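You operate a simulated robot arm through the tools that you are given. There is no shell and no other tool.

You run a simulated robot arm. Do the job below in one go: nothing can be reset, and whatever is moved stays where it is left.

TASK
Press the glass flush into the steel sight ring.
Fine: ring into the nest, slide in, one pull of the lever, fingers clear of the ram; lever up before the slide comes out. Where these are worked on the way, their far stop is far enough and under half their travel is too little: press slide.

It is judged by the outcome, as a careful person would: the job done as asked, and still so three seconds after it is handed in. It fails if anything else is knocked over, pushed out of place, dropped, spilled or broken.

THE ROBOT
A 7-joint arm with a two-finger parallel gripper, fixed in place. Base frame: the origin is on the floor under the middle of its stand, x ahead of it, y to its left, z up; the work surface is at about z = 850. Lengths are in mm, angles in degrees, forces in N, time in s.
It reaches about 1147 mm from its shoulder. Its first joint turns from -166.0 to 166.0 degrees. Payload 3.43 kg.
Tool frame: the origin (TCP) lies between the finger pads and is the grasp point; the fingertips stand 30 mm ahead of it; z points along the fingers, y is the line along which they close. Largest opening 94 mm; finger width 28, thickness 10; the body of the gripper, 50 by 96 mm, starts 55 mm behind the TCP.
Orientation is told as [roll, pitch, yaw] about the base's x, y, z axes, in that order, counted from this pose: with the fingers straight down and closing along the base's y, the tool's x points along the base's -x, its y along +y and its z along -z.

THE INTERFACE
- The arm moves only by the tool send_rows. Its arguments are lists of equal length, an entry for each row: "delta_pos": the shift along the base's x, y, z in m, a list of three; "rotation": the turn, a rotation vector about the base's x, y, z in degrees, a list of three; "hand": the finger opening in m, from 0 to 0.094. In form: {"delta_pos": [[tx, ty, tz], ...], "rotation": [[ax, ay, az], ...], "hand": [hand, ...]}. A call has 1 to 20 rows; each row shifts and turns the commanded pose from where the row before left it. Each row takes 0.2 s and may step no farther than 50 mm and 8.6 degrees from the row before; otherwise, or with a gripper value out of range, the whole call is refused. Where a pose cannot be reached the arm comes as near as it can. A force on the tool above 50 N (or 10 N above the force at the start of the call, whichever is more), or a blocked arm, ends the call early, and 0.2 s more pass. Each finger travels about 45 mm/s and halts on what it meets, pressing with about 24 N; the grip force reading is that of the motor and also rises with nothing between the fingers. The clock runs only during rows and for 0.2 s after the last one: add rows that do not move to give the fingers time. The reply holds the time, the measured pose of the TCP, the force on the tool along the base axes, the opening and the grip force, in the units named above and with some noise, with the torque about the TCP (base axes, N m) and any sound that the robot's microphone picked up, and new pictures: "views" is both (left out), scene, wrist or none.
- Cameras (640 x 400 px; columns grow to the right, rows downward): "scene" is fixed at [400.4, 649.5, 1418.1]; the picture's right is [-1.00, 0.06, 0.00], its down [0.02, 0.24, -0.97] and it looks along [-0.06, -0.97, -0.24] (base axes); focal length 323 px, centre (320, 200). "wrist" rides on the gripper at [76, 14, -103] in the tool frame; the picture's right is [-0.18, 0.98, 0.00], its down [-0.75, -0.14, -0.64] and it looks along [-0.63, -0.12, 0.77] (tool axes); focal length 243 px, centre (320, 200). There is no depth. A picture from a camera that has moved, and an enlarged one, comes with that camera's place and axes in the base frame and with its lens.
- zoom(camera, box): a new picture of the part [left, top, right, bottom] of that camera's present view, enlarged. The clock stands still meanwhile.
- finish_job(): hands the job in; it is judged then, once.

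Nothing tells you positions but the pictures and the camera data. Unless the task says otherwise, let go and move clear before handing in.

The tools are called after "Call:" by a JSON object that holds its "op" and its "data". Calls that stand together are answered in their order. send_rows: Moves the arm, as the interface text tells. Its arguments: {"type":"object","properties":{"delta_pos":{"type":"array"},"rotation":{"type":"array"},"hand":{"type":"array"},"views":{"type":"string","enum":["both","scene","wrist","none"]}},"required":["delta_pos","rotation","hand"]} The other tools are called the same way: zoom (camera, box) takes an enlarged picture of a part of a camera's view; finish_job () hands the job in.

At the start:

```text
clock: 0.0
eef_pos: [244.0, -594.5, 1234.1]
orientation: [0.0, 0.1, 0.0]
wrist_force: [0.0, -0.5, 0.4]
moment: [0.04, -0.02, 0.01]
gripper_width: 94.3
finger_force: 0.0
```

scene: 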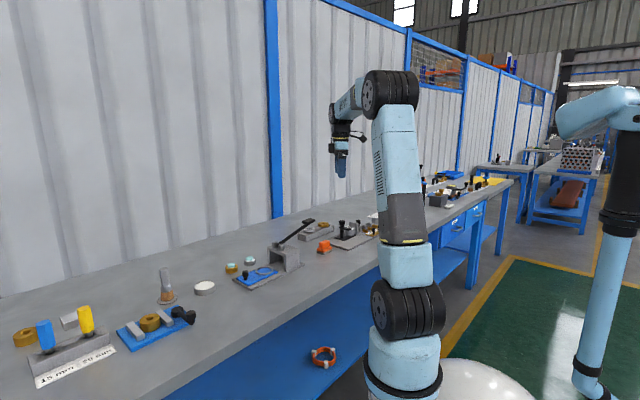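
wrist: 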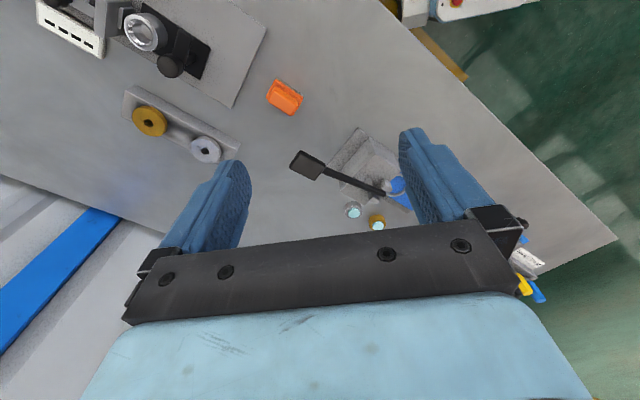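

I see a long bench with a lever press, a blue slide, a few small rings/discs next to it and other fixtures. I'll look closely before moving.

Call:
{"op": "zoom", "data": {"camera": "scene", "box": [200, 200, 400, 325]}}

Call:
{"op": "zoom", "data": {"camera": "wrist", "box": [260, 100, 460, 240]}}

Call:
{"op": "zoom", "data": {"camera": "scene", "box": [0, 250, 220, 390]}}

```text
3.20 times, centred on (300, 262) of scene
camera zoom: at [400.4, 649.5, 1418.1], right [-1.0, 0.06, 0.0], down [0.02, 0.24, -0.97], along [-0.06, -0.97, -0.24], focal length 1034 px, centre (384, 0)
```

zoom: 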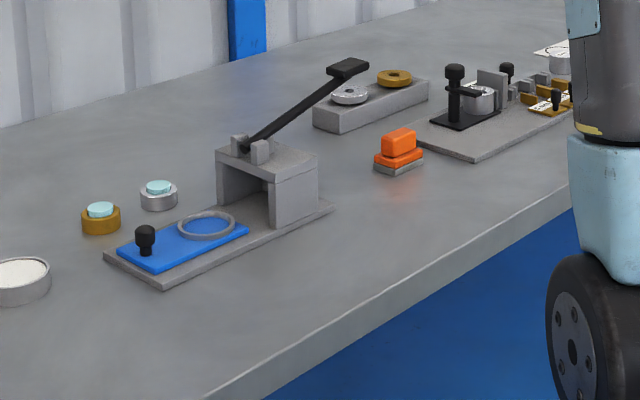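

```text
2.86 times, centred on (360, 170) of wrist
camera zoom: at [167.2, -581.2, 1335.1], right [0.18, 0.98, 0.0], down [0.75, -0.14, 0.64], along [0.63, -0.12, -0.77], focal length 693 px, centre (206, 286)
```

zoom: 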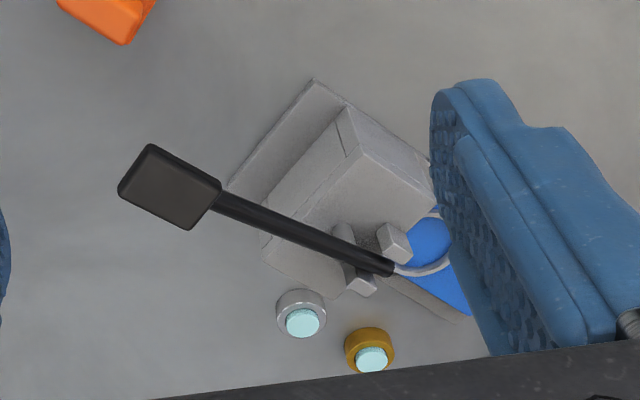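

```text
2.86 times, centred on (110, 320) of scene
camera zoom: at [400.4, 649.5, 1418.1], right [-1.0, 0.06, 0.0], down [0.02, 0.24, -0.97], along [-0.06, -0.97, -0.24], focal length 923 px, centre (920, -143)
```

zoom: 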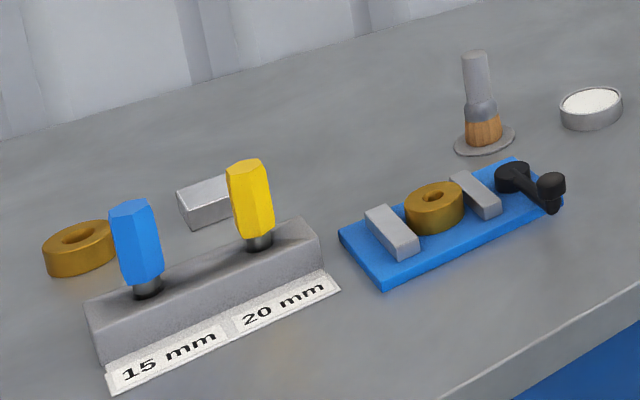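

The steel ring with glass looks to be near (614,-582), the brass one near (675,-525), the press slide with its knob near (600,-406) and the lever handle near (367,-642,1007). I'll move above the press for a closer look.

Call:
{"op": "send_rows", "data": {"delta_pos": [[0.04, 0.016, 0], [0.04, 0.016, 0], [0.04, 0.016, 0], [0.04, 0.016, 0], [0.04, 0.016, 0], [0.026, 0.015, 0], [0, 0, 0]], "rotation": [[0, 0, 0], [0, 0, 0], [0, 0, 0], [0, 0, 0], [0, 0, 0], [0, 0, 0], [0, 0, 0]], "hand": [0.094, 0.094, 0.094, 0.094, 0.094, 0.094, 0.094]}}

```text
clock: 1.6
eef_pos: [468.9, -498.7, 1233.2]
orientation: [0.0, 0.0, 0.1]
wrist_force: [-0.5, -0.1, -0.3]
moment: [-0.02, 0.02, -0.03]
gripper_width: 93.9
finger_force: 0.0
camera wrist: at [393.4, -486.0, 1335.0], right [0.18, 0.98, 0.0], down [0.75, -0.14, 0.64], along [0.63, -0.12, -0.77], focal length 243 px, centre (320, 200)
```

scene: 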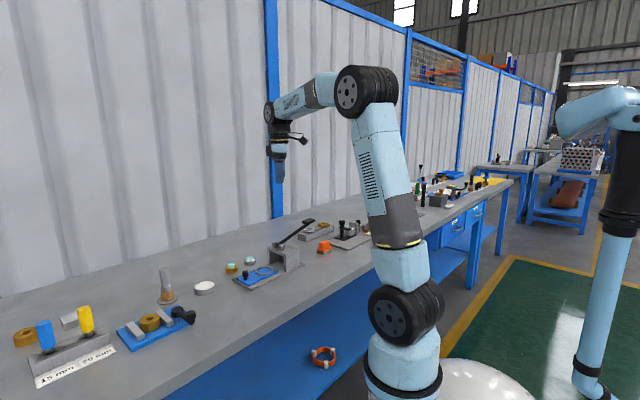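
wrist: 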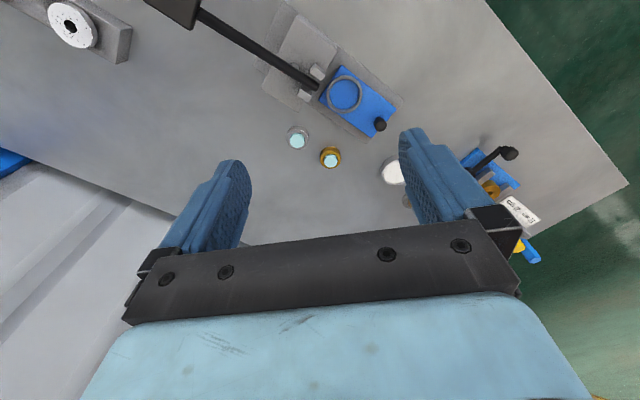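

Call:
{"op": "zoom", "data": {"camera": "wrist", "box": [250, 40, 420, 200]}}

Call:
{"op": "zoom", "data": {"camera": "wrist", "box": [130, 0, 370, 150]}}

Call:
{"op": "zoom", "data": {"camera": "scene", "box": [220, 210, 330, 300]}}

```text
2.50 times, centred on (335, 120) of wrist
camera zoom: at [393.4, -486.0, 1335.0], right [0.18, 0.98, 0.0], down [0.75, -0.14, 0.64], along [0.63, -0.12, -0.77], focal length 606 px, centre (282, 400)
```

zoom: 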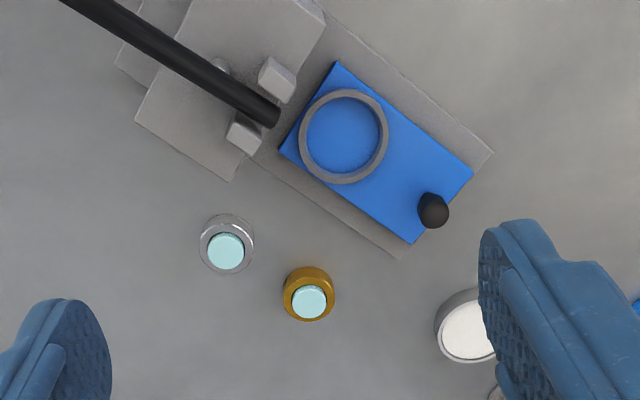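

```text
2.67 times, centred on (250, 75) of wrist
camera zoom: at [393.4, -486.0, 1335.0], right [0.18, 0.98, 0.0], down [0.75, -0.14, 0.64], along [0.63, -0.12, -0.77], focal length 647 px, centre (507, 533)
```

zoom: 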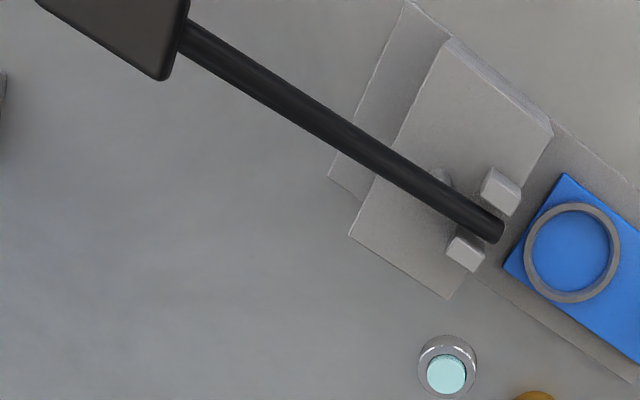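

```text
4.44 times, centred on (275, 255) of scene
camera zoom: at [400.4, 649.5, 1418.1], right [-1.0, 0.06, 0.0], down [0.02, 0.24, -0.97], along [-0.06, -0.97, -0.24], focal length 1436 px, centre (520, -44)
```

zoom: 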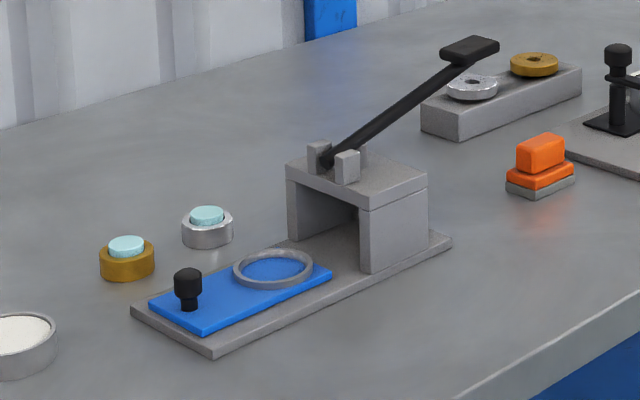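

The steel ring is around (607,-575), the nest around (536,-468), the knob around (589,-410), and the slide axis runs about 45° in x-y towards the press. I'll turn the hand to yaw about -135 so the camera faces the press and stays outboard of the lever.

Call:
{"op": "send_rows", "data": {"delta_pos": [[0.01, 0.01, 0], [0.01, 0.01, 0], [0.01, 0.01, 0], [0.01, 0.01, 0], [0.01, 0.01, 0], [0.01, 0.01, 0], [0.01, 0.01, 0], [0.01, 0.01, 0], [0, 0, 0], [0, 0, 0], [0, 0, 0], [0, 0, 0], [0, 0, 0], [0, 0, 0], [0, 0, 0], [0, 0, 0], [0, 0, 0]], "rotation": [[0, 0, -8.4], [0, 0, -8.4], [0, 0, -8.4], [0, 0, -8.4], [0, 0, -8.4], [0, 0, -8.4], [0, 0, -8.4], [0, 0, -8.4], [0, 0, -8.4], [0, 0, -8.4], [0, 0, -8.4], [0, 0, -8.4], [0, 0, -8.4], [0, 0, -8.4], [0, 0, -8.4], [0, 0, -8.4], [0, 0, 0]], "hand": [0.094, 0.094, 0.094, 0.094, 0.094, 0.094, 0.094, 0.094, 0.094, 0.094, 0.094, 0.094, 0.094, 0.094, 0.094, 0.094, 0.094]}}

```text
clock: 5.2
eef_pos: [549.5, -419.6, 1232.7]
orientation: [0.0, 0.0, -134.5]
wrist_force: [-0.1, 0.0, 0.6]
moment: [-0.03, 0.02, 0.0]
gripper_width: 93.9
finger_force: 0.1
camera wrist: at [613.1, -376.0, 1334.9], right [0.57, -0.82, 0.0], down [-0.63, -0.44, 0.64], along [-0.53, -0.37, -0.77], focal length 243 px, centre (320, 200)
```

scene: 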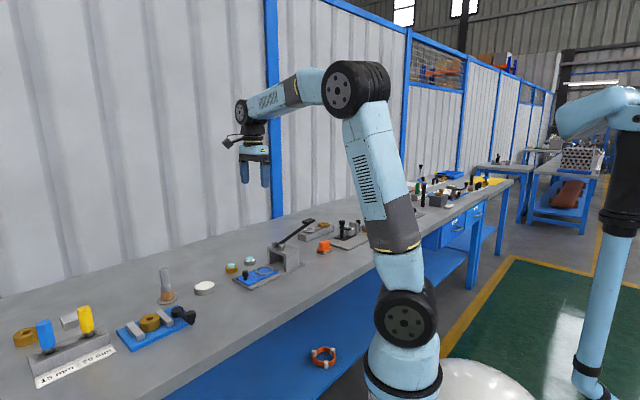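
wrist: 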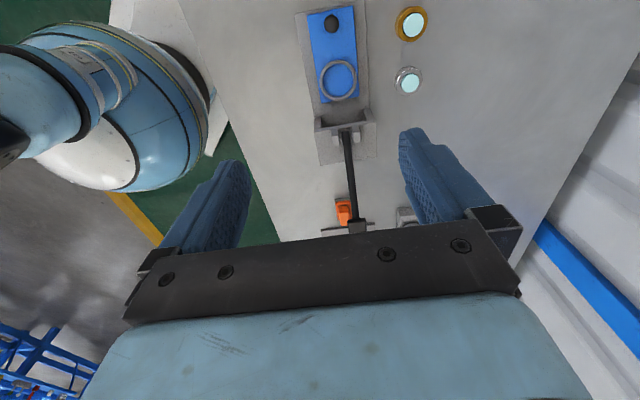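

Call:
{"op": "zoom", "data": {"camera": "wrist", "box": [280, 0, 440, 100]}}

Call:
{"op": "zoom", "data": {"camera": "wrist", "box": [290, 80, 450, 240]}}

```text
4.00 times, centred on (360, 50) of wrist
camera zoom: at [613.1, -376.0, 1334.9], right [0.57, -0.82, 0.0], down [-0.63, -0.44, 0.64], along [-0.53, -0.37, -0.77], focal length 970 px, centre (160, 800)
```

zoom: 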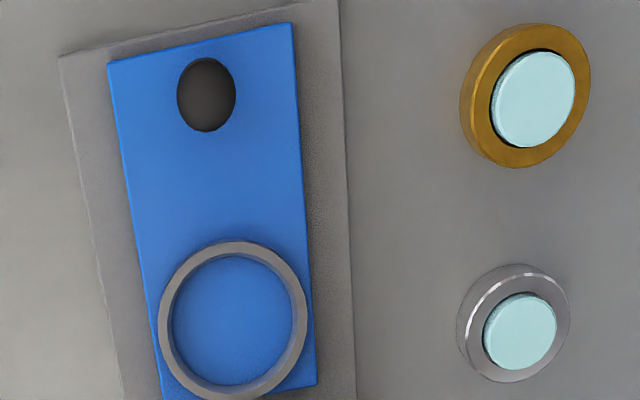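

```text
2.50 times, centred on (370, 160) of wrist
camera zoom: at [613.1, -376.0, 1334.9], right [0.57, -0.82, 0.0], down [-0.63, -0.44, 0.64], along [-0.53, -0.37, -0.77], focal length 606 px, centre (195, 300)
```

zoom: 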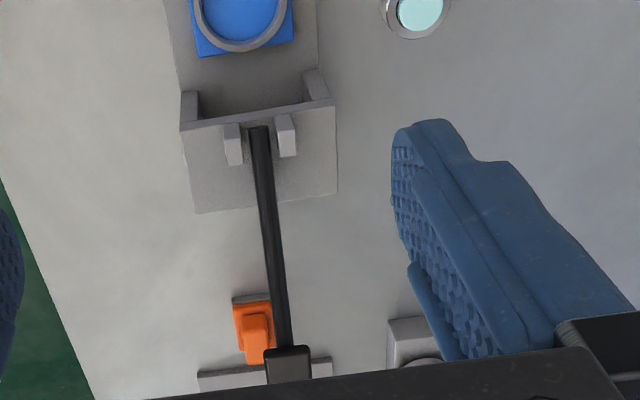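

The turn worked: the slide axis is at ~45°, the steel ring (silver, with a pale glass standing proud) is at about (608,-574), the nest at about (538,-467). I'll move above the steel ring and check.

Call:
{"op": "send_rows", "data": {"delta_pos": [[0.01, -0.026, -0.035], [0.01, -0.026, -0.035], [0.01, -0.026, -0.035], [0.01, -0.026, -0.035], [0.01, -0.026, -0.035], [0.009, -0.0244, -0.035], [0, 0, 0]], "rotation": [[0, 0, -0.3], [0, 0, 0], [0, 0, 0], [0, 0, 0], [0, 0, 0], [0, 0, 0], [0, 0, 0]], "hand": [0.094, 0.094, 0.094, 0.094, 0.094, 0.094, 0.094]}}

```text
clock: 6.8
eef_pos: [608.5, -574.2, 1024.2]
orientation: [-0.1, 0.1, -134.7]
wrist_force: [0.5, 0.2, 0.9]
moment: [-0.01, 0.01, 0.02]
gripper_width: 94.1
finger_force: 0.0
camera wrist: at [672.3, -530.8, 1125.8], right [0.57, -0.82, 0.0], down [-0.63, -0.44, 0.64], along [-0.53, -0.37, -0.77], focal length 243 px, centre (320, 200)
```

scene: 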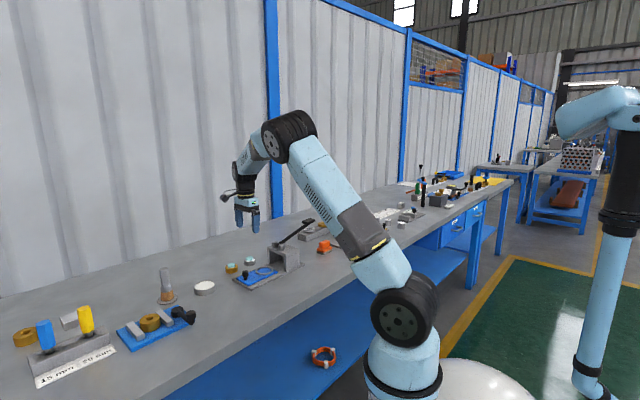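
wrist: 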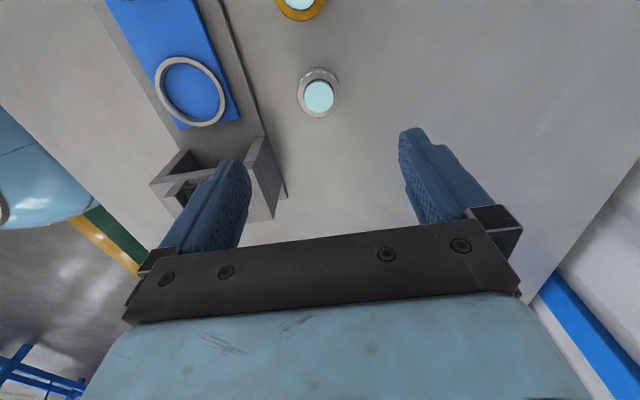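

Call:
{"op": "zoom", "data": {"camera": "wrist", "box": [270, 50, 370, 130]}}

Call:
{"op": "zoom", "data": {"camera": "wrist", "box": [100, 0, 340, 230]}}

Call:
{"op": "zoom", "data": {"camera": "scene", "box": [215, 190, 325, 300]}}

```text
5.00 times, centred on (320, 90) of wrist
camera zoom: at [672.3, -530.8, 1125.8], right [0.57, -0.82, 0.0], down [-0.63, -0.44, 0.64], along [-0.53, -0.37, -0.77], focal length 1213 px, centre (320, 750)
```

zoom: 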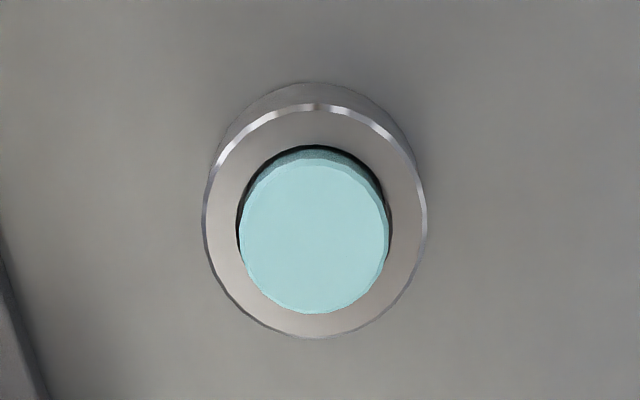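

```text
1.74 times, centred on (220, 115) of wrist
camera zoom: at [672.3, -530.8, 1125.8], right [0.57, -0.82, 0.0], down [-0.63, -0.44, 0.64], along [-0.53, -0.37, -0.77], focal length 422 px, centre (494, 348)
```

zoom: 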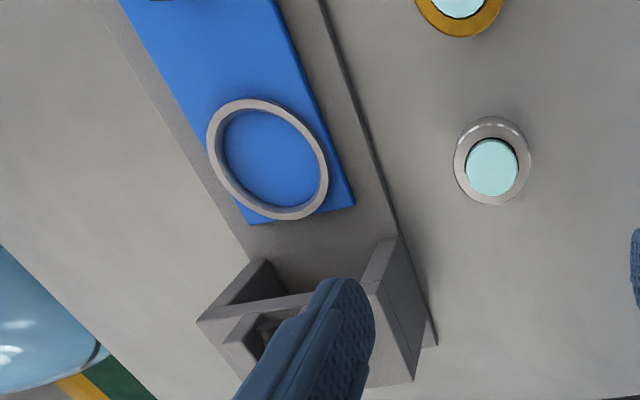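

```text
3.64 times, centred on (270, 245) of scene
camera zoom: at [400.4, 649.5, 1418.1], right [-1.0, 0.06, 0.0], down [0.02, 0.24, -0.97], along [-0.06, -0.97, -0.24], focal length 1175 px, centre (502, 36)
```

zoom: 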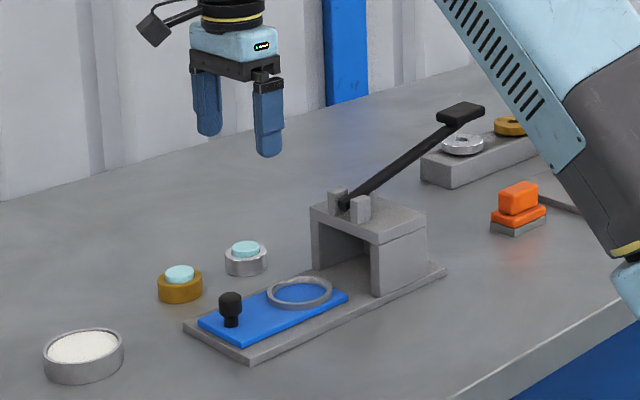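

The steel ring is ~46 mm across, 16 mm tall (top ~866), with the glass standing up to ~876, centred at about (608.5,-573.5). I'll descend in two stages with the fingers open.

Call:
{"op": "send_rows", "data": {"delta_pos": [[0, 0.0007, -0.03], [0, 0, -0.03], [0, 0, -0.03], [0, 0, 0]], "rotation": [[0, 0, -0.2], [0, 0, 0], [0, 0, 0], [0, 0, 0]], "hand": [0.094, 0.094, 0.08, 0.07]}}

Call:
{"op": "zoom", "data": {"camera": "wrist", "box": [160, 0, 480, 200]}}

```text
clock: 7.8
eef_pos: [609.7, -571.9, 932.8]
orientation: [0.0, 0.0, -134.8]
wrist_force: [0.3, 0.5, 0.1]
moment: [-0.02, 0.01, 0.02]
gripper_width: 69.8
finger_force: 0.1
camera wrist: at [672.9, -529.2, 1035.1], right [0.57, -0.82, 0.0], down [-0.63, -0.43, 0.64], along [-0.53, -0.36, -0.77], focal length 243 px, centre (320, 200)
```

scene: 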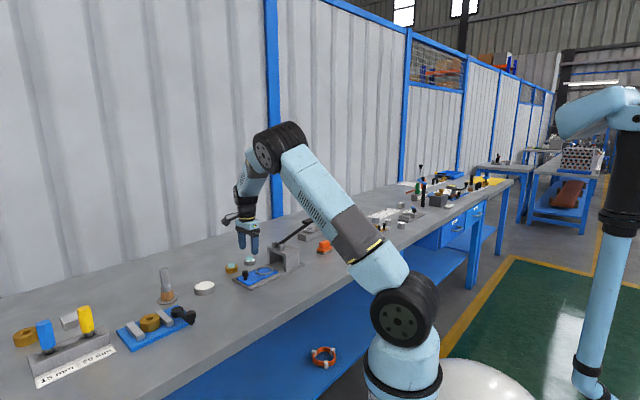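
wrist: 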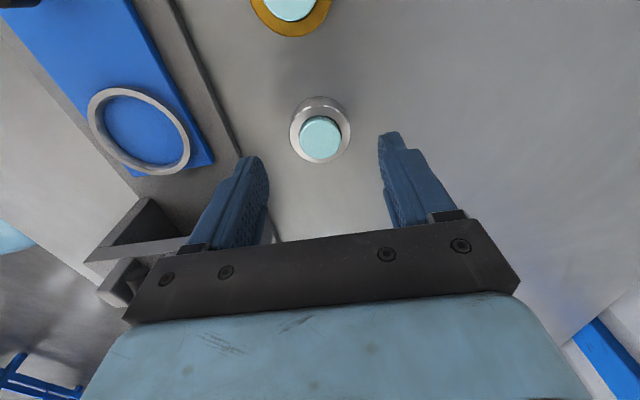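

```text
2.00 times, centred on (320, 100) of wrist
camera zoom: at [672.9, -529.2, 1035.1], right [0.57, -0.82, 0.0], down [-0.63, -0.43, 0.64], along [-0.53, -0.36, -0.77], focal length 485 px, centre (320, 400)
```

zoom: 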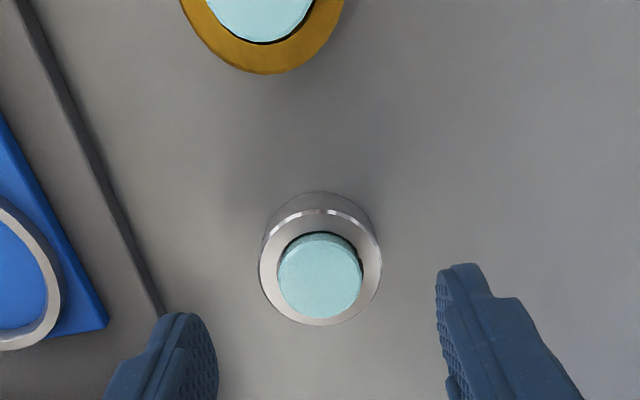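

The hand is centred over the steel ring and clear of everything. I'll lower so the fingertips take only the upper half of the ring (tips at ~858), then close.

Call:
{"op": "send_rows", "data": {"delta_pos": [[0, 0, -0.015], [0, 0, -0.015], [0, 0, -0.015], [0, 0, 0]], "rotation": [[0, 0, 0], [0, 0, 0], [0, 0, 0], [0, 0, 0]], "hand": [0.07, 0.07, 0.07, 0.07]}}

Call:
{"op": "zoom", "data": {"camera": "scene", "box": [205, 210, 305, 290]}}

Call:
{"op": "zoom", "data": {"camera": "wrist", "box": [200, 80, 440, 240]}}

```text
clock: 8.8
eef_pos: [609.4, -571.8, 888.3]
orientation: [0.0, 0.0, -134.9]
wrist_force: [-0.4, -0.7, 0.0]
moment: [-0.01, 0.06, -0.04]
gripper_width: 70.1
finger_force: 0.0
camera wrist: at [672.7, -529.2, 990.5], right [0.57, -0.82, 0.0], down [-0.63, -0.43, 0.64], along [-0.53, -0.36, -0.77], focal length 243 px, centre (320, 200)
```

scene: 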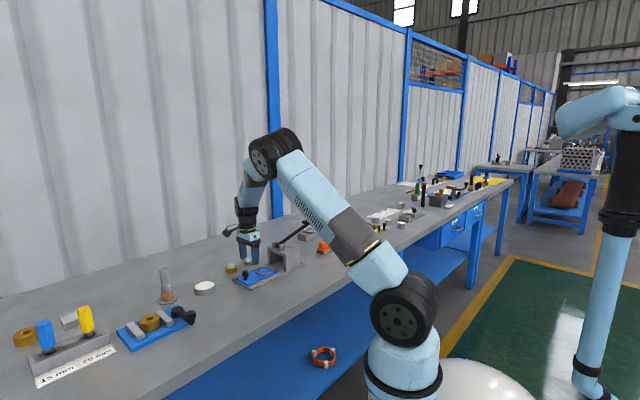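
wrist: 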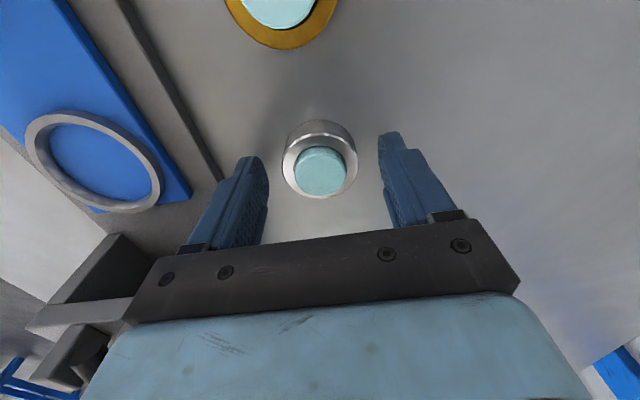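

```text
5.00 times, centred on (255, 250) of scene
camera zoom: at [400.4, 649.5, 1418.1], right [-1.0, 0.06, 0.0], down [0.02, 0.24, -0.97], along [-0.06, -0.97, -0.24], focal length 1616 px, centre (645, -50)
```

zoom: 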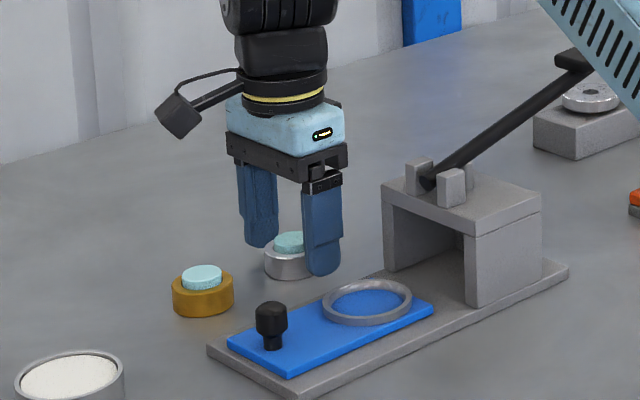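

```text
2.50 times, centred on (320, 160) of wrist
camera zoom: at [672.7, -529.2, 990.5], right [0.57, -0.82, 0.0], down [-0.63, -0.43, 0.64], along [-0.53, -0.36, -0.77], focal length 606 px, centre (320, 300)
```

zoom: 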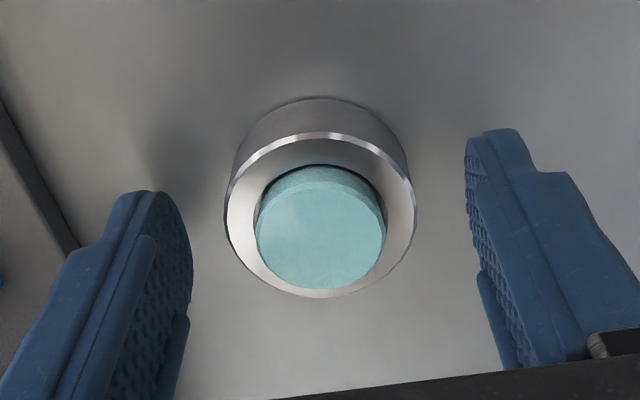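

The fingers straddle the steel ring at mid height. Closing on it now.

Call:
{"op": "send_rows", "data": {"delta_pos": [[-0.0007, -0.0008, 0], [0, 0, 0], [0, 0, 0], [0, 0, 0], [0, 0, 0]], "rotation": [[0, 0, 0], [0, 0, 0], [0, 0, 0], [0, 0, 0], [0, 0, 0]], "hand": [0.07, 0.055, 0.042, 0.036, 0.036]}}

Call:
{"op": "zoom", "data": {"camera": "wrist", "box": [200, 80, 440, 240]}}

```text
clock: 10.0
eef_pos: [607.8, -573.4, 888.6]
orientation: [0.0, 0.0, -134.9]
wrist_force: [-0.3, -0.3, -0.9]
moment: [0.0, 0.0, -0.02]
gripper_width: 44.9
finger_force: 23.8
camera wrist: at [671.9, -530.4, 990.4], right [0.57, -0.82, 0.0], down [-0.63, -0.43, 0.64], along [-0.53, -0.36, -0.77], focal length 243 px, centre (320, 200)
```

scene: 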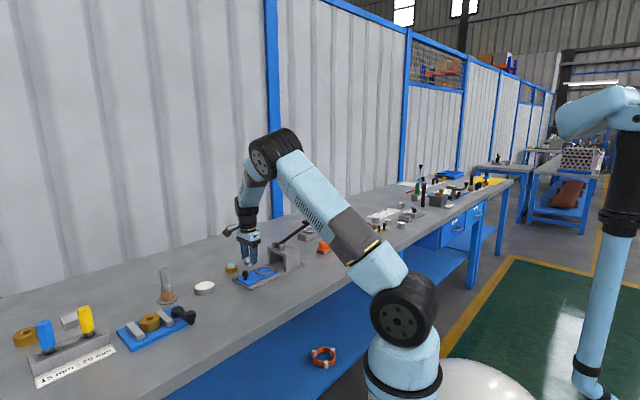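
wrist: 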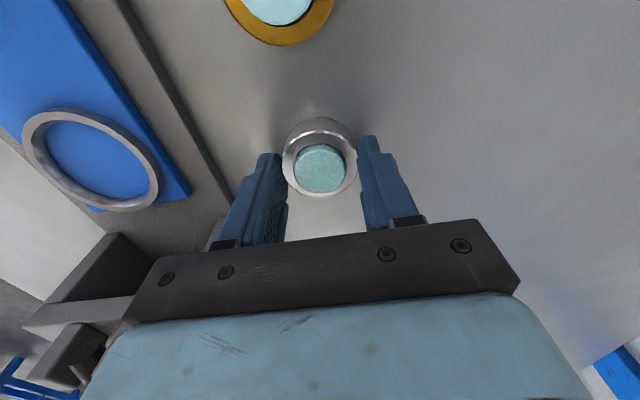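

```text
2.50 times, centred on (320, 160) of wrist
camera zoom: at [671.9, -530.4, 990.4], right [0.57, -0.82, 0.0], down [-0.63, -0.43, 0.64], along [-0.53, -0.36, -0.77], focal length 606 px, centre (320, 300)
```

zoom: 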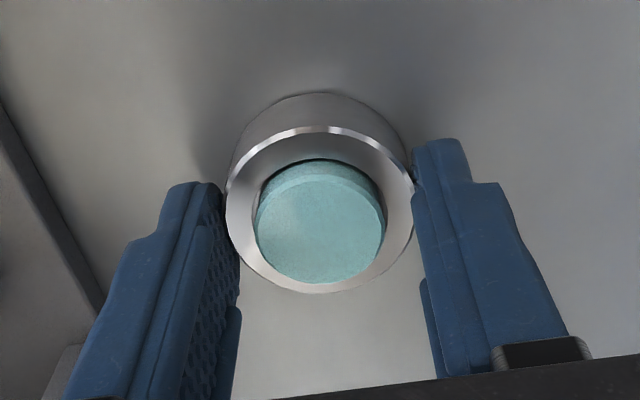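

The ring is held (opening 44.9, 24 N). Lifting straight up gently, then over towards the nest.

Call:
{"op": "send_rows", "data": {"delta_pos": [[0, 0, 0.005], [0, 0, 0.01], [0, 0, 0.01], [0, 0, 0.01], [0, 0, 0.01], [0, 0, 0.01], [0, 0, 0.005], [0, 0, 0]], "rotation": [[0, 0, 0], [0, 0, 0], [0, 0, 0], [0, 0, 0], [0, 0, 0], [0, 0, 0], [0, 0, 0], [0, 0, 0]], "hand": [0.036, 0.036, 0.036, 0.036, 0.036, 0.036, 0.036, 0.036]}}

Call:
{"op": "zoom", "data": {"camera": "wrist", "box": [200, 80, 440, 240]}}

Call:
{"op": "zoom", "data": {"camera": "scene", "box": [205, 200, 325, 290]}}

```text
clock: 11.8
eef_pos: [607.2, -573.6, 948.5]
orientation: [0.0, 0.0, -134.9]
wrist_force: [-0.3, 0.0, -1.8]
moment: [-0.04, -0.01, 0.0]
gripper_width: 45.1
finger_force: 24.1
camera wrist: at [672.0, -530.7, 1050.4], right [0.57, -0.82, 0.0], down [-0.63, -0.43, 0.64], along [-0.53, -0.36, -0.77], focal length 243 px, centre (320, 200)
```

scene: 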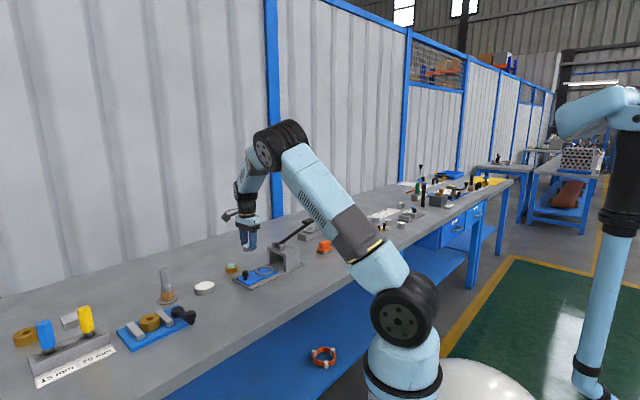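
wrist: 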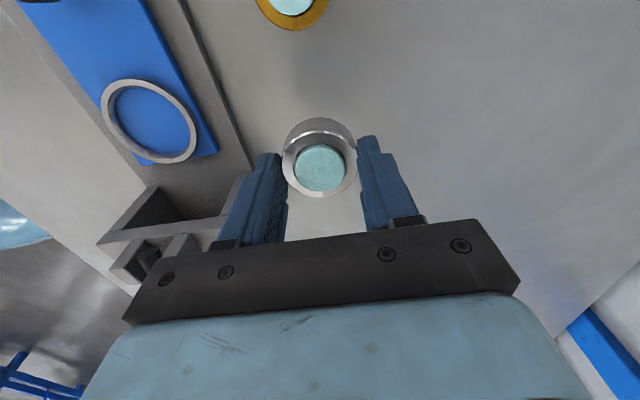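

```text
2.50 times, centred on (320, 160) of wrist
camera zoom: at [672.0, -530.7, 1050.4], right [0.57, -0.82, 0.0], down [-0.63, -0.43, 0.64], along [-0.53, -0.36, -0.77], focal length 606 px, centre (320, 300)
```

zoom: 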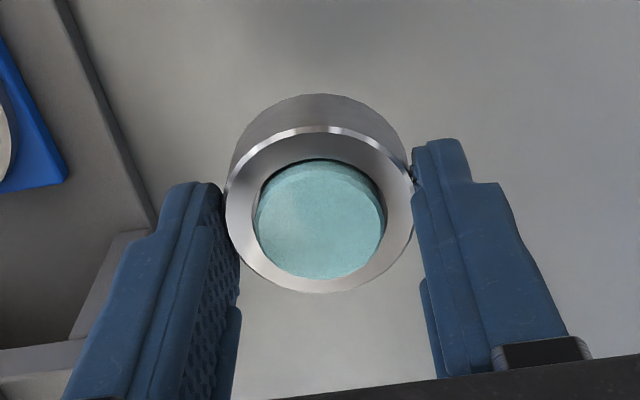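

```text
4.44 times, centred on (265, 245) of scene
camera zoom: at [400.4, 649.5, 1418.1], right [-1.0, 0.06, 0.0], down [0.02, 0.24, -0.97], along [-0.06, -0.97, -0.24], focal length 1436 px, centre (564, 0)
```

zoom: 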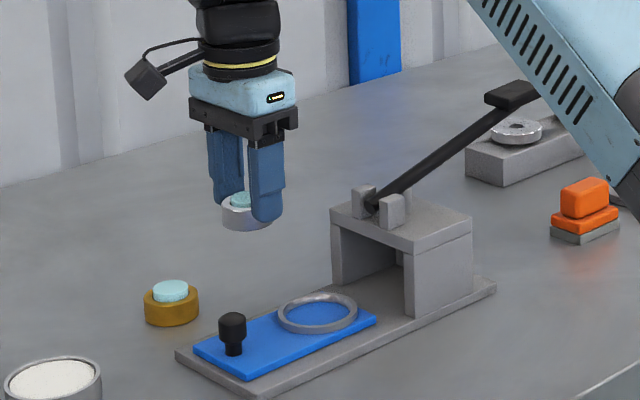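

The ring is held level with the glass on it. Let me zoom on the nest from here to pin its position.

Call:
{"op": "zoom", "data": {"camera": "wrist", "box": [80, 60, 240, 180]}}

Call:
{"op": "zoom", "data": {"camera": "wrist", "box": [0, 0, 240, 150]}}

Call:
{"op": "zoom", "data": {"camera": "scene", "box": [235, 245, 315, 295]}}

```text
3.33 times, centred on (160, 120) of wrist
camera zoom: at [672.0, -530.7, 1050.4], right [0.57, -0.82, 0.0], down [-0.63, -0.43, 0.64], along [-0.53, -0.36, -0.77], focal length 809 px, centre (853, 467)
```

zoom: 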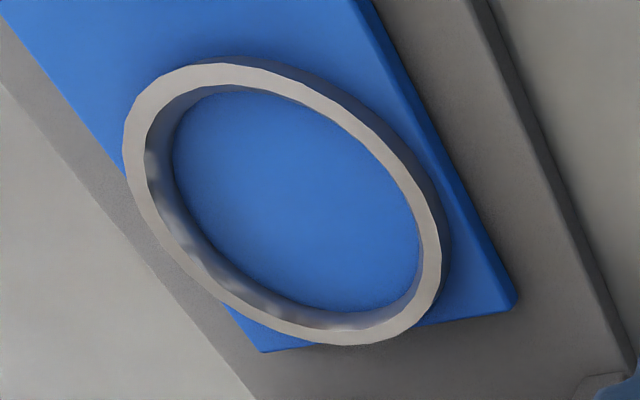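

```text
2.67 times, centred on (120, 75) of wrist
camera zoom: at [672.0, -530.7, 1050.4], right [0.57, -0.82, 0.0], down [-0.63, -0.43, 0.64], along [-0.53, -0.36, -0.77], focal length 647 px, centre (853, 533)
```

zoom: 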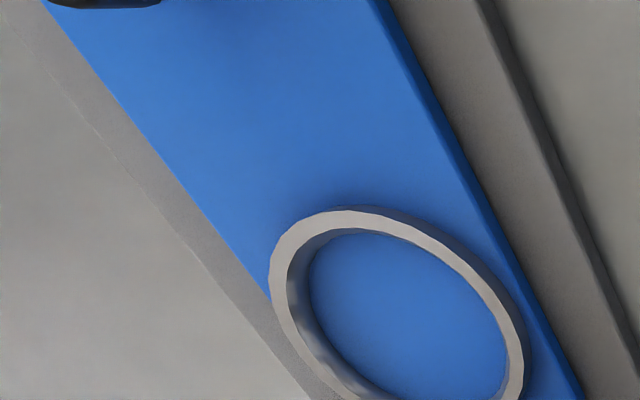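

```text
8.00 times, centred on (275, 270) of scene
camera zoom: at [400.4, 649.5, 1418.1], right [-1.0, 0.06, 0.0], down [0.02, 0.24, -0.97], along [-0.06, -0.97, -0.24], focal length 2585 px, centre (680, -360)
```

zoom: 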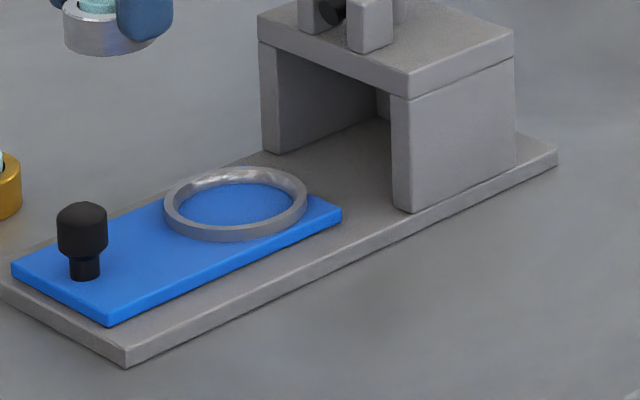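

The nest centre is about (537,-467), its rim ~870 and its floor ~864. I'll carry the ring over the nest at the present height and check alignment.

Call:
{"op": "send_rows", "data": {"delta_pos": [[-0.0071, 0.0107, 0], [-0.0142, 0.0213, 0], [-0.0142, 0.0213, 0], [-0.0142, 0.0213, 0], [-0.0142, 0.0213, 0], [-0.0071, 0.0107, 0], [0, 0, 0], [0, 0, 0]], "rotation": [[0, 0, 0], [0, 0, 0], [0, 0, 0], [0, 0, 0], [0, 0, 0], [0, 0, 0], [0, 0, 0], [0, 0, 0]], "hand": [0.036, 0.036, 0.036, 0.036, 0.036, 0.036, 0.036, 0.036]}}

Call:
{"op": "zoom", "data": {"camera": "wrist", "box": [200, 40, 440, 240]}}

Call:
{"op": "zoom", "data": {"camera": "scene", "box": [225, 200, 325, 290]}}

```text
clock: 13.6
eef_pos: [537.8, -467.3, 948.0]
orientation: [0.0, 0.0, -134.9]
wrist_force: [0.0, 0.0, -1.7]
moment: [0.0, -0.04, 0.0]
gripper_width: 45.3
finger_force: 24.1
camera wrist: at [600.6, -424.0, 1049.9], right [0.57, -0.82, 0.0], down [-0.63, -0.43, 0.64], along [-0.53, -0.36, -0.77], focal length 243 px, centre (320, 200)
```

scene: 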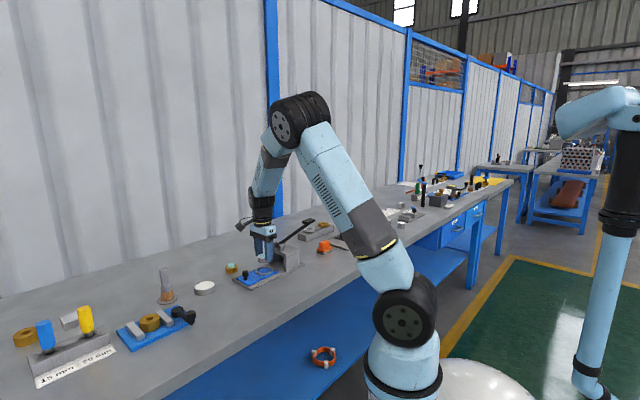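
wrist: 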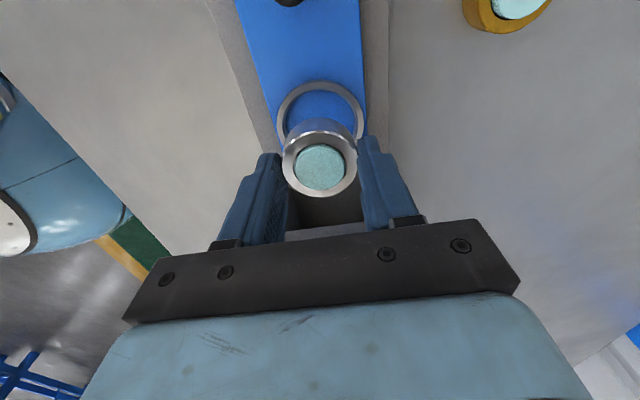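

```text
2.00 times, centred on (320, 140) of wrist
camera zoom: at [600.6, -424.0, 1049.9], right [0.57, -0.82, 0.0], down [-0.63, -0.43, 0.64], along [-0.53, -0.36, -0.77], focal length 485 px, centre (320, 320)
```

zoom: 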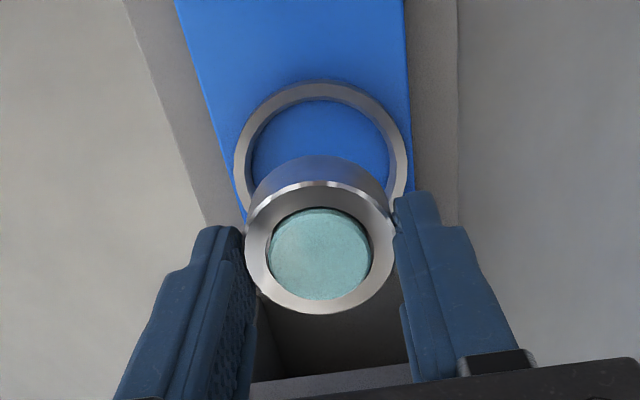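

```text
4.44 times, centred on (275, 245) of scene
camera zoom: at [400.4, 649.5, 1418.1], right [-1.0, 0.06, 0.0], down [0.02, 0.24, -0.97], along [-0.06, -0.97, -0.24], focal length 1436 px, centre (520, 0)
```

zoom: 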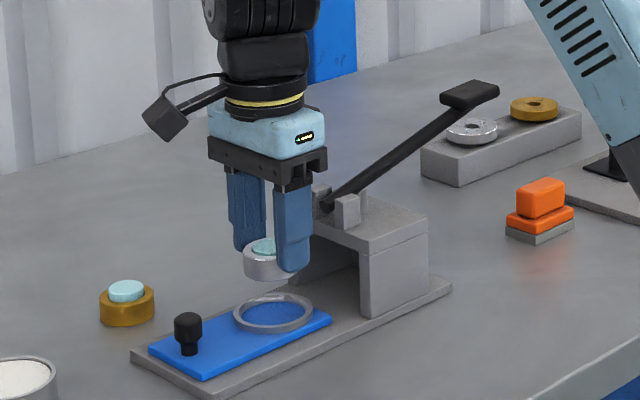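

The ring sits almost exactly over the nest (about 1 mm to correct; ~4 mm clearance all round). I'll correct and lower, first quickly then in small steps until it touches the nest floor.

Call:
{"op": "send_rows", "data": {"delta_pos": [[0.0003, -0.0011, -0.008], [0, 0, -0.01], [0, 0, -0.01], [0, 0, -0.008], [0, 0, -0.003], [0, 0, 0]], "rotation": [[0, 0, 0], [0, 0, 0], [0, 0, 0], [0, 0, 0], [0, 0, 0], [0, 0, 0]], "hand": [0.036, 0.036, 0.036, 0.036, 0.036, 0.036]}}

Call:
{"op": "zoom", "data": {"camera": "wrist", "box": [200, 40, 440, 240]}}

Call:
{"op": "zoom", "data": {"camera": "scene", "box": [235, 225, 315, 295]}}

```text
clock: 15.0
eef_pos: [537.2, -467.5, 909.9]
orientation: [0.0, 0.0, -134.8]
wrist_force: [-1.6, -0.5, -1.9]
moment: [-0.01, 0.01, 0.01]
gripper_width: 45.2
finger_force: 24.0
camera wrist: at [601.5, -425.3, 1011.1], right [0.57, -0.82, 0.0], down [-0.63, -0.43, 0.64], along [-0.53, -0.36, -0.77], focal length 243 px, centre (320, 200)
```

scene: 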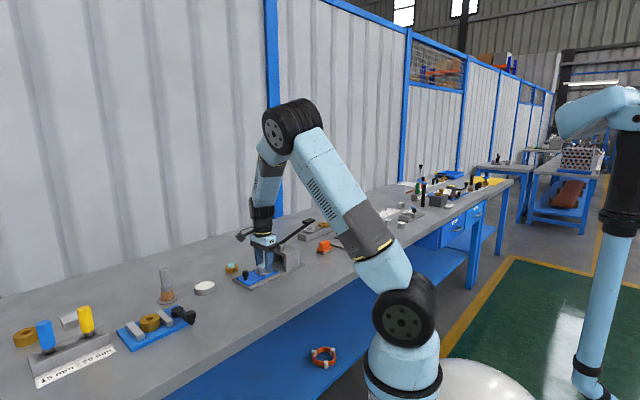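
wrist: 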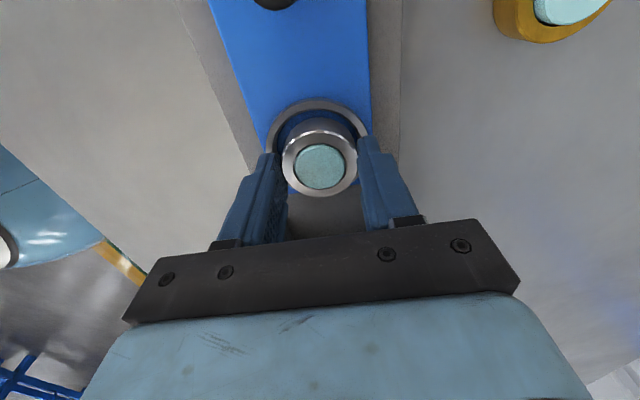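

```text
2.00 times, centred on (320, 140) of wrist
camera zoom: at [601.5, -425.3, 1011.1], right [0.57, -0.82, 0.0], down [-0.63, -0.43, 0.64], along [-0.53, -0.36, -0.77], focal length 485 px, centre (320, 320)
```

zoom: 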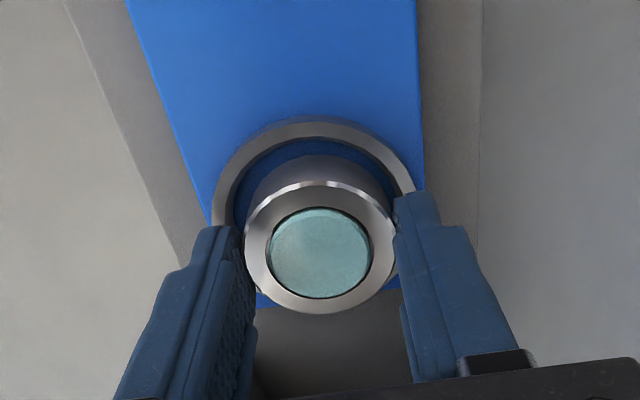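

```text
5.71 times, centred on (275, 260) of scene
camera zoom: at [400.4, 649.5, 1418.1], right [-1.0, 0.06, 0.0], down [0.02, 0.24, -0.97], along [-0.06, -0.97, -0.24], focal length 1846 px, centre (577, -143)
```

zoom: 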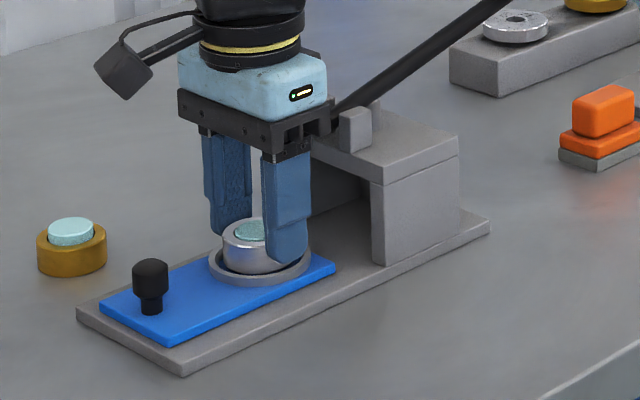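

The ring is just above the nest rim and nearly centred. I'll trim by under a millimetre and lower the last few millimetres while watching force.

Call:
{"op": "send_rows", "data": {"delta_pos": [[0.0002, 0.0009, 0], [0, 0, -0.002], [0, 0, -0.002], [0, 0, -0.0015], [0, 0, 0]], "rotation": [[0, 0, 0], [0, 0, 0], [0, 0, 0], [0, 0, 0], [0, 0, 0]], "hand": [0.036, 0.036, 0.036, 0.036, 0.036], "views": "wrist"}}

Call:
{"op": "zoom", "data": {"camera": "wrist", "box": [200, 40, 440, 240]}}

Call:
{"op": "zoom", "data": {"camera": "scene", "box": [245, 245, 295, 290]}}

```text
clock: 16.2
eef_pos: [538.7, -466.6, 905.1]
orientation: [0.1, 0.0, -134.9]
wrist_force: [2.3, -2.8, 12.5]
moment: [-0.03, -0.03, 0.0]
gripper_width: 44.9
finger_force: 23.7
camera wrist: at [601.3, -424.5, 1006.3], right [0.57, -0.82, 0.0], down [-0.63, -0.43, 0.64], along [-0.53, -0.36, -0.77], focal length 243 px, centre (320, 200)
```

wrist: 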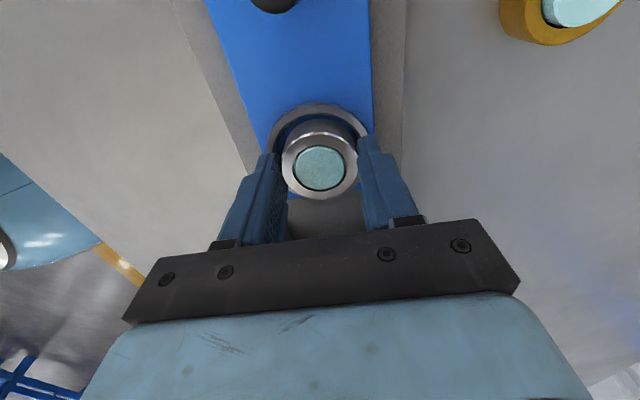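

```text
2.00 times, centred on (320, 140) of wrist
camera zoom: at [601.3, -424.5, 1006.3], right [0.57, -0.82, 0.0], down [-0.63, -0.43, 0.64], along [-0.53, -0.36, -0.77], focal length 485 px, centre (320, 320)
```

zoom: 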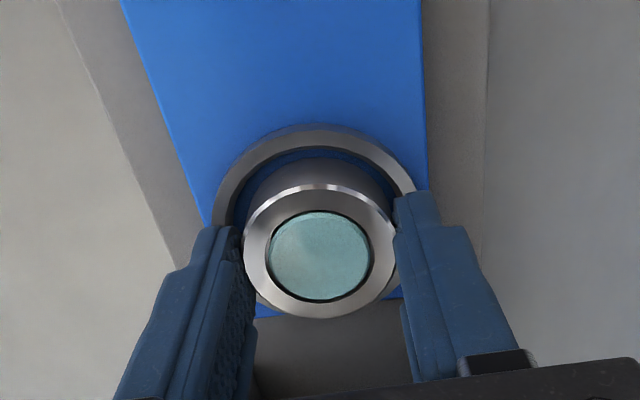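

```text
8.89 times, centred on (270, 268) of scene
camera zoom: at [400.4, 649.5, 1418.1], right [-1.0, 0.06, 0.0], down [0.02, 0.24, -0.97], along [-0.06, -0.97, -0.24], focal length 2872 px, centre (764, -400)
```

zoom: 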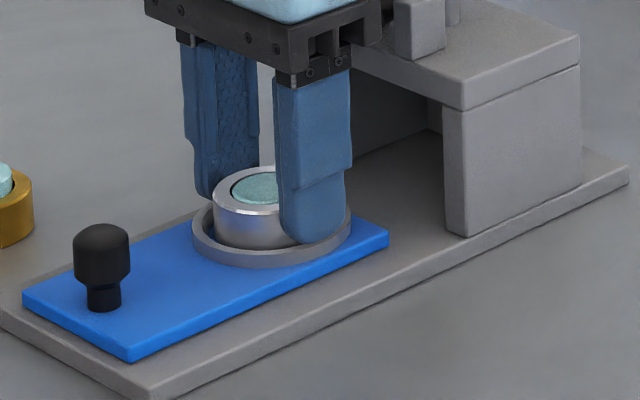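

Contact is felt (about 12 N upward), so the ring is on the nest floor. The glass seems to sit lower in the ring than before, so I'll look closely before releasing.

Call:
{"op": "zoom", "data": {"camera": "wrist", "box": [270, 110, 370, 210]}}

Call:
{"op": "zoom", "data": {"camera": "scene", "box": [255, 255, 290, 280]}}

```text
4.00 times, centred on (320, 160) of wrist
camera zoom: at [601.3, -424.5, 1006.3], right [0.57, -0.82, 0.0], down [-0.63, -0.43, 0.64], along [-0.53, -0.36, -0.77], focal length 970 px, centre (320, 360)
```

zoom: 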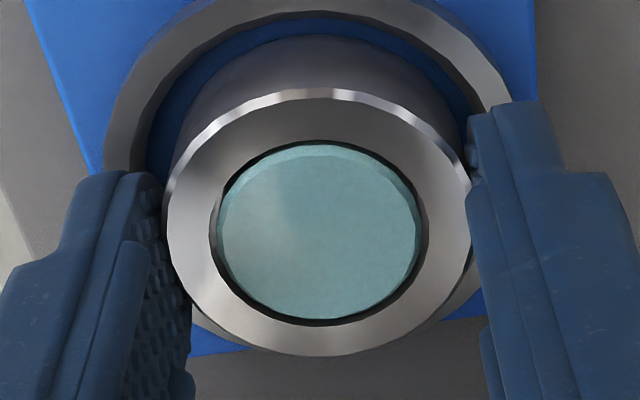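

```text
16.00 times, centred on (272, 268) of scene
camera zoom: at [400.4, 649.5, 1418.1], right [-1.0, 0.06, 0.0], down [0.02, 0.24, -0.97], along [-0.06, -0.97, -0.24], focal length 5170 px, centre (1080, -880)
```

zoom: 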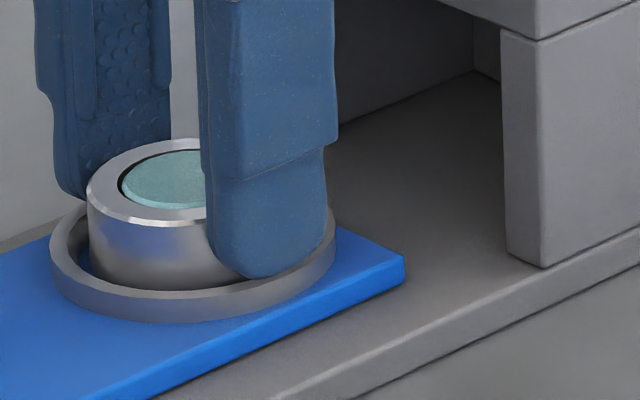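

The glass now looks close to level with the ring's top face. I'll ease off the contact force slightly and check again before opening the fingers.

Call:
{"op": "send_rows", "data": {"delta_pos": [[0, 0, 0.0006], [0, 0, 0]], "rotation": [[0, 0, 0], [0, 0, 0]], "hand": [0.036, 0.036], "views": "none"}}

Call:
{"op": "zoom", "data": {"camera": "wrist", "box": [270, 110, 370, 210]}}

Call:
{"op": "zoom", "data": {"camera": "scene", "box": [220, 255, 280, 280]}}

```text
clock: 16.8
eef_pos: [537.5, -467.4, 903.1]
orientation: [0.0, 0.0, -134.7]
wrist_force: [1.3, -2.9, 5.1]
moment: [-0.12, -0.13, 0.01]
gripper_width: 45.3
finger_force: 23.6
```

```text
4.00 times, centred on (320, 160) of wrist
camera zoom: at [601.3, -424.2, 1006.2], right [0.57, -0.82, 0.0], down [-0.63, -0.43, 0.64], along [-0.53, -0.36, -0.77], focal length 970 px, centre (320, 360)
```

zoom: 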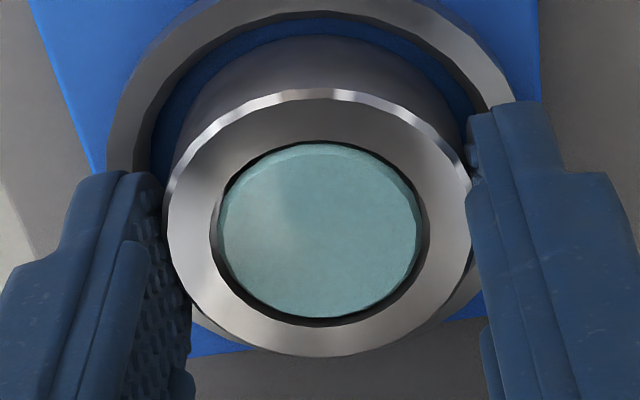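

```text
10.67 times, centred on (250, 268) of scene
camera zoom: at [400.4, 649.5, 1418.1], right [-1.0, 0.06, 0.0], down [0.02, 0.24, -0.97], along [-0.06, -0.97, -0.24], focal length 3447 px, centre (1067, -520)
```

zoom: 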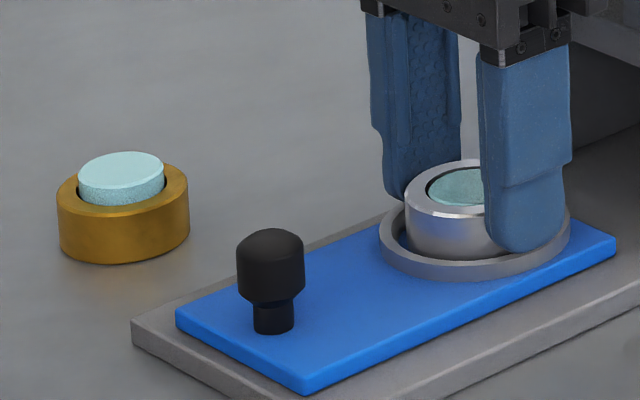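

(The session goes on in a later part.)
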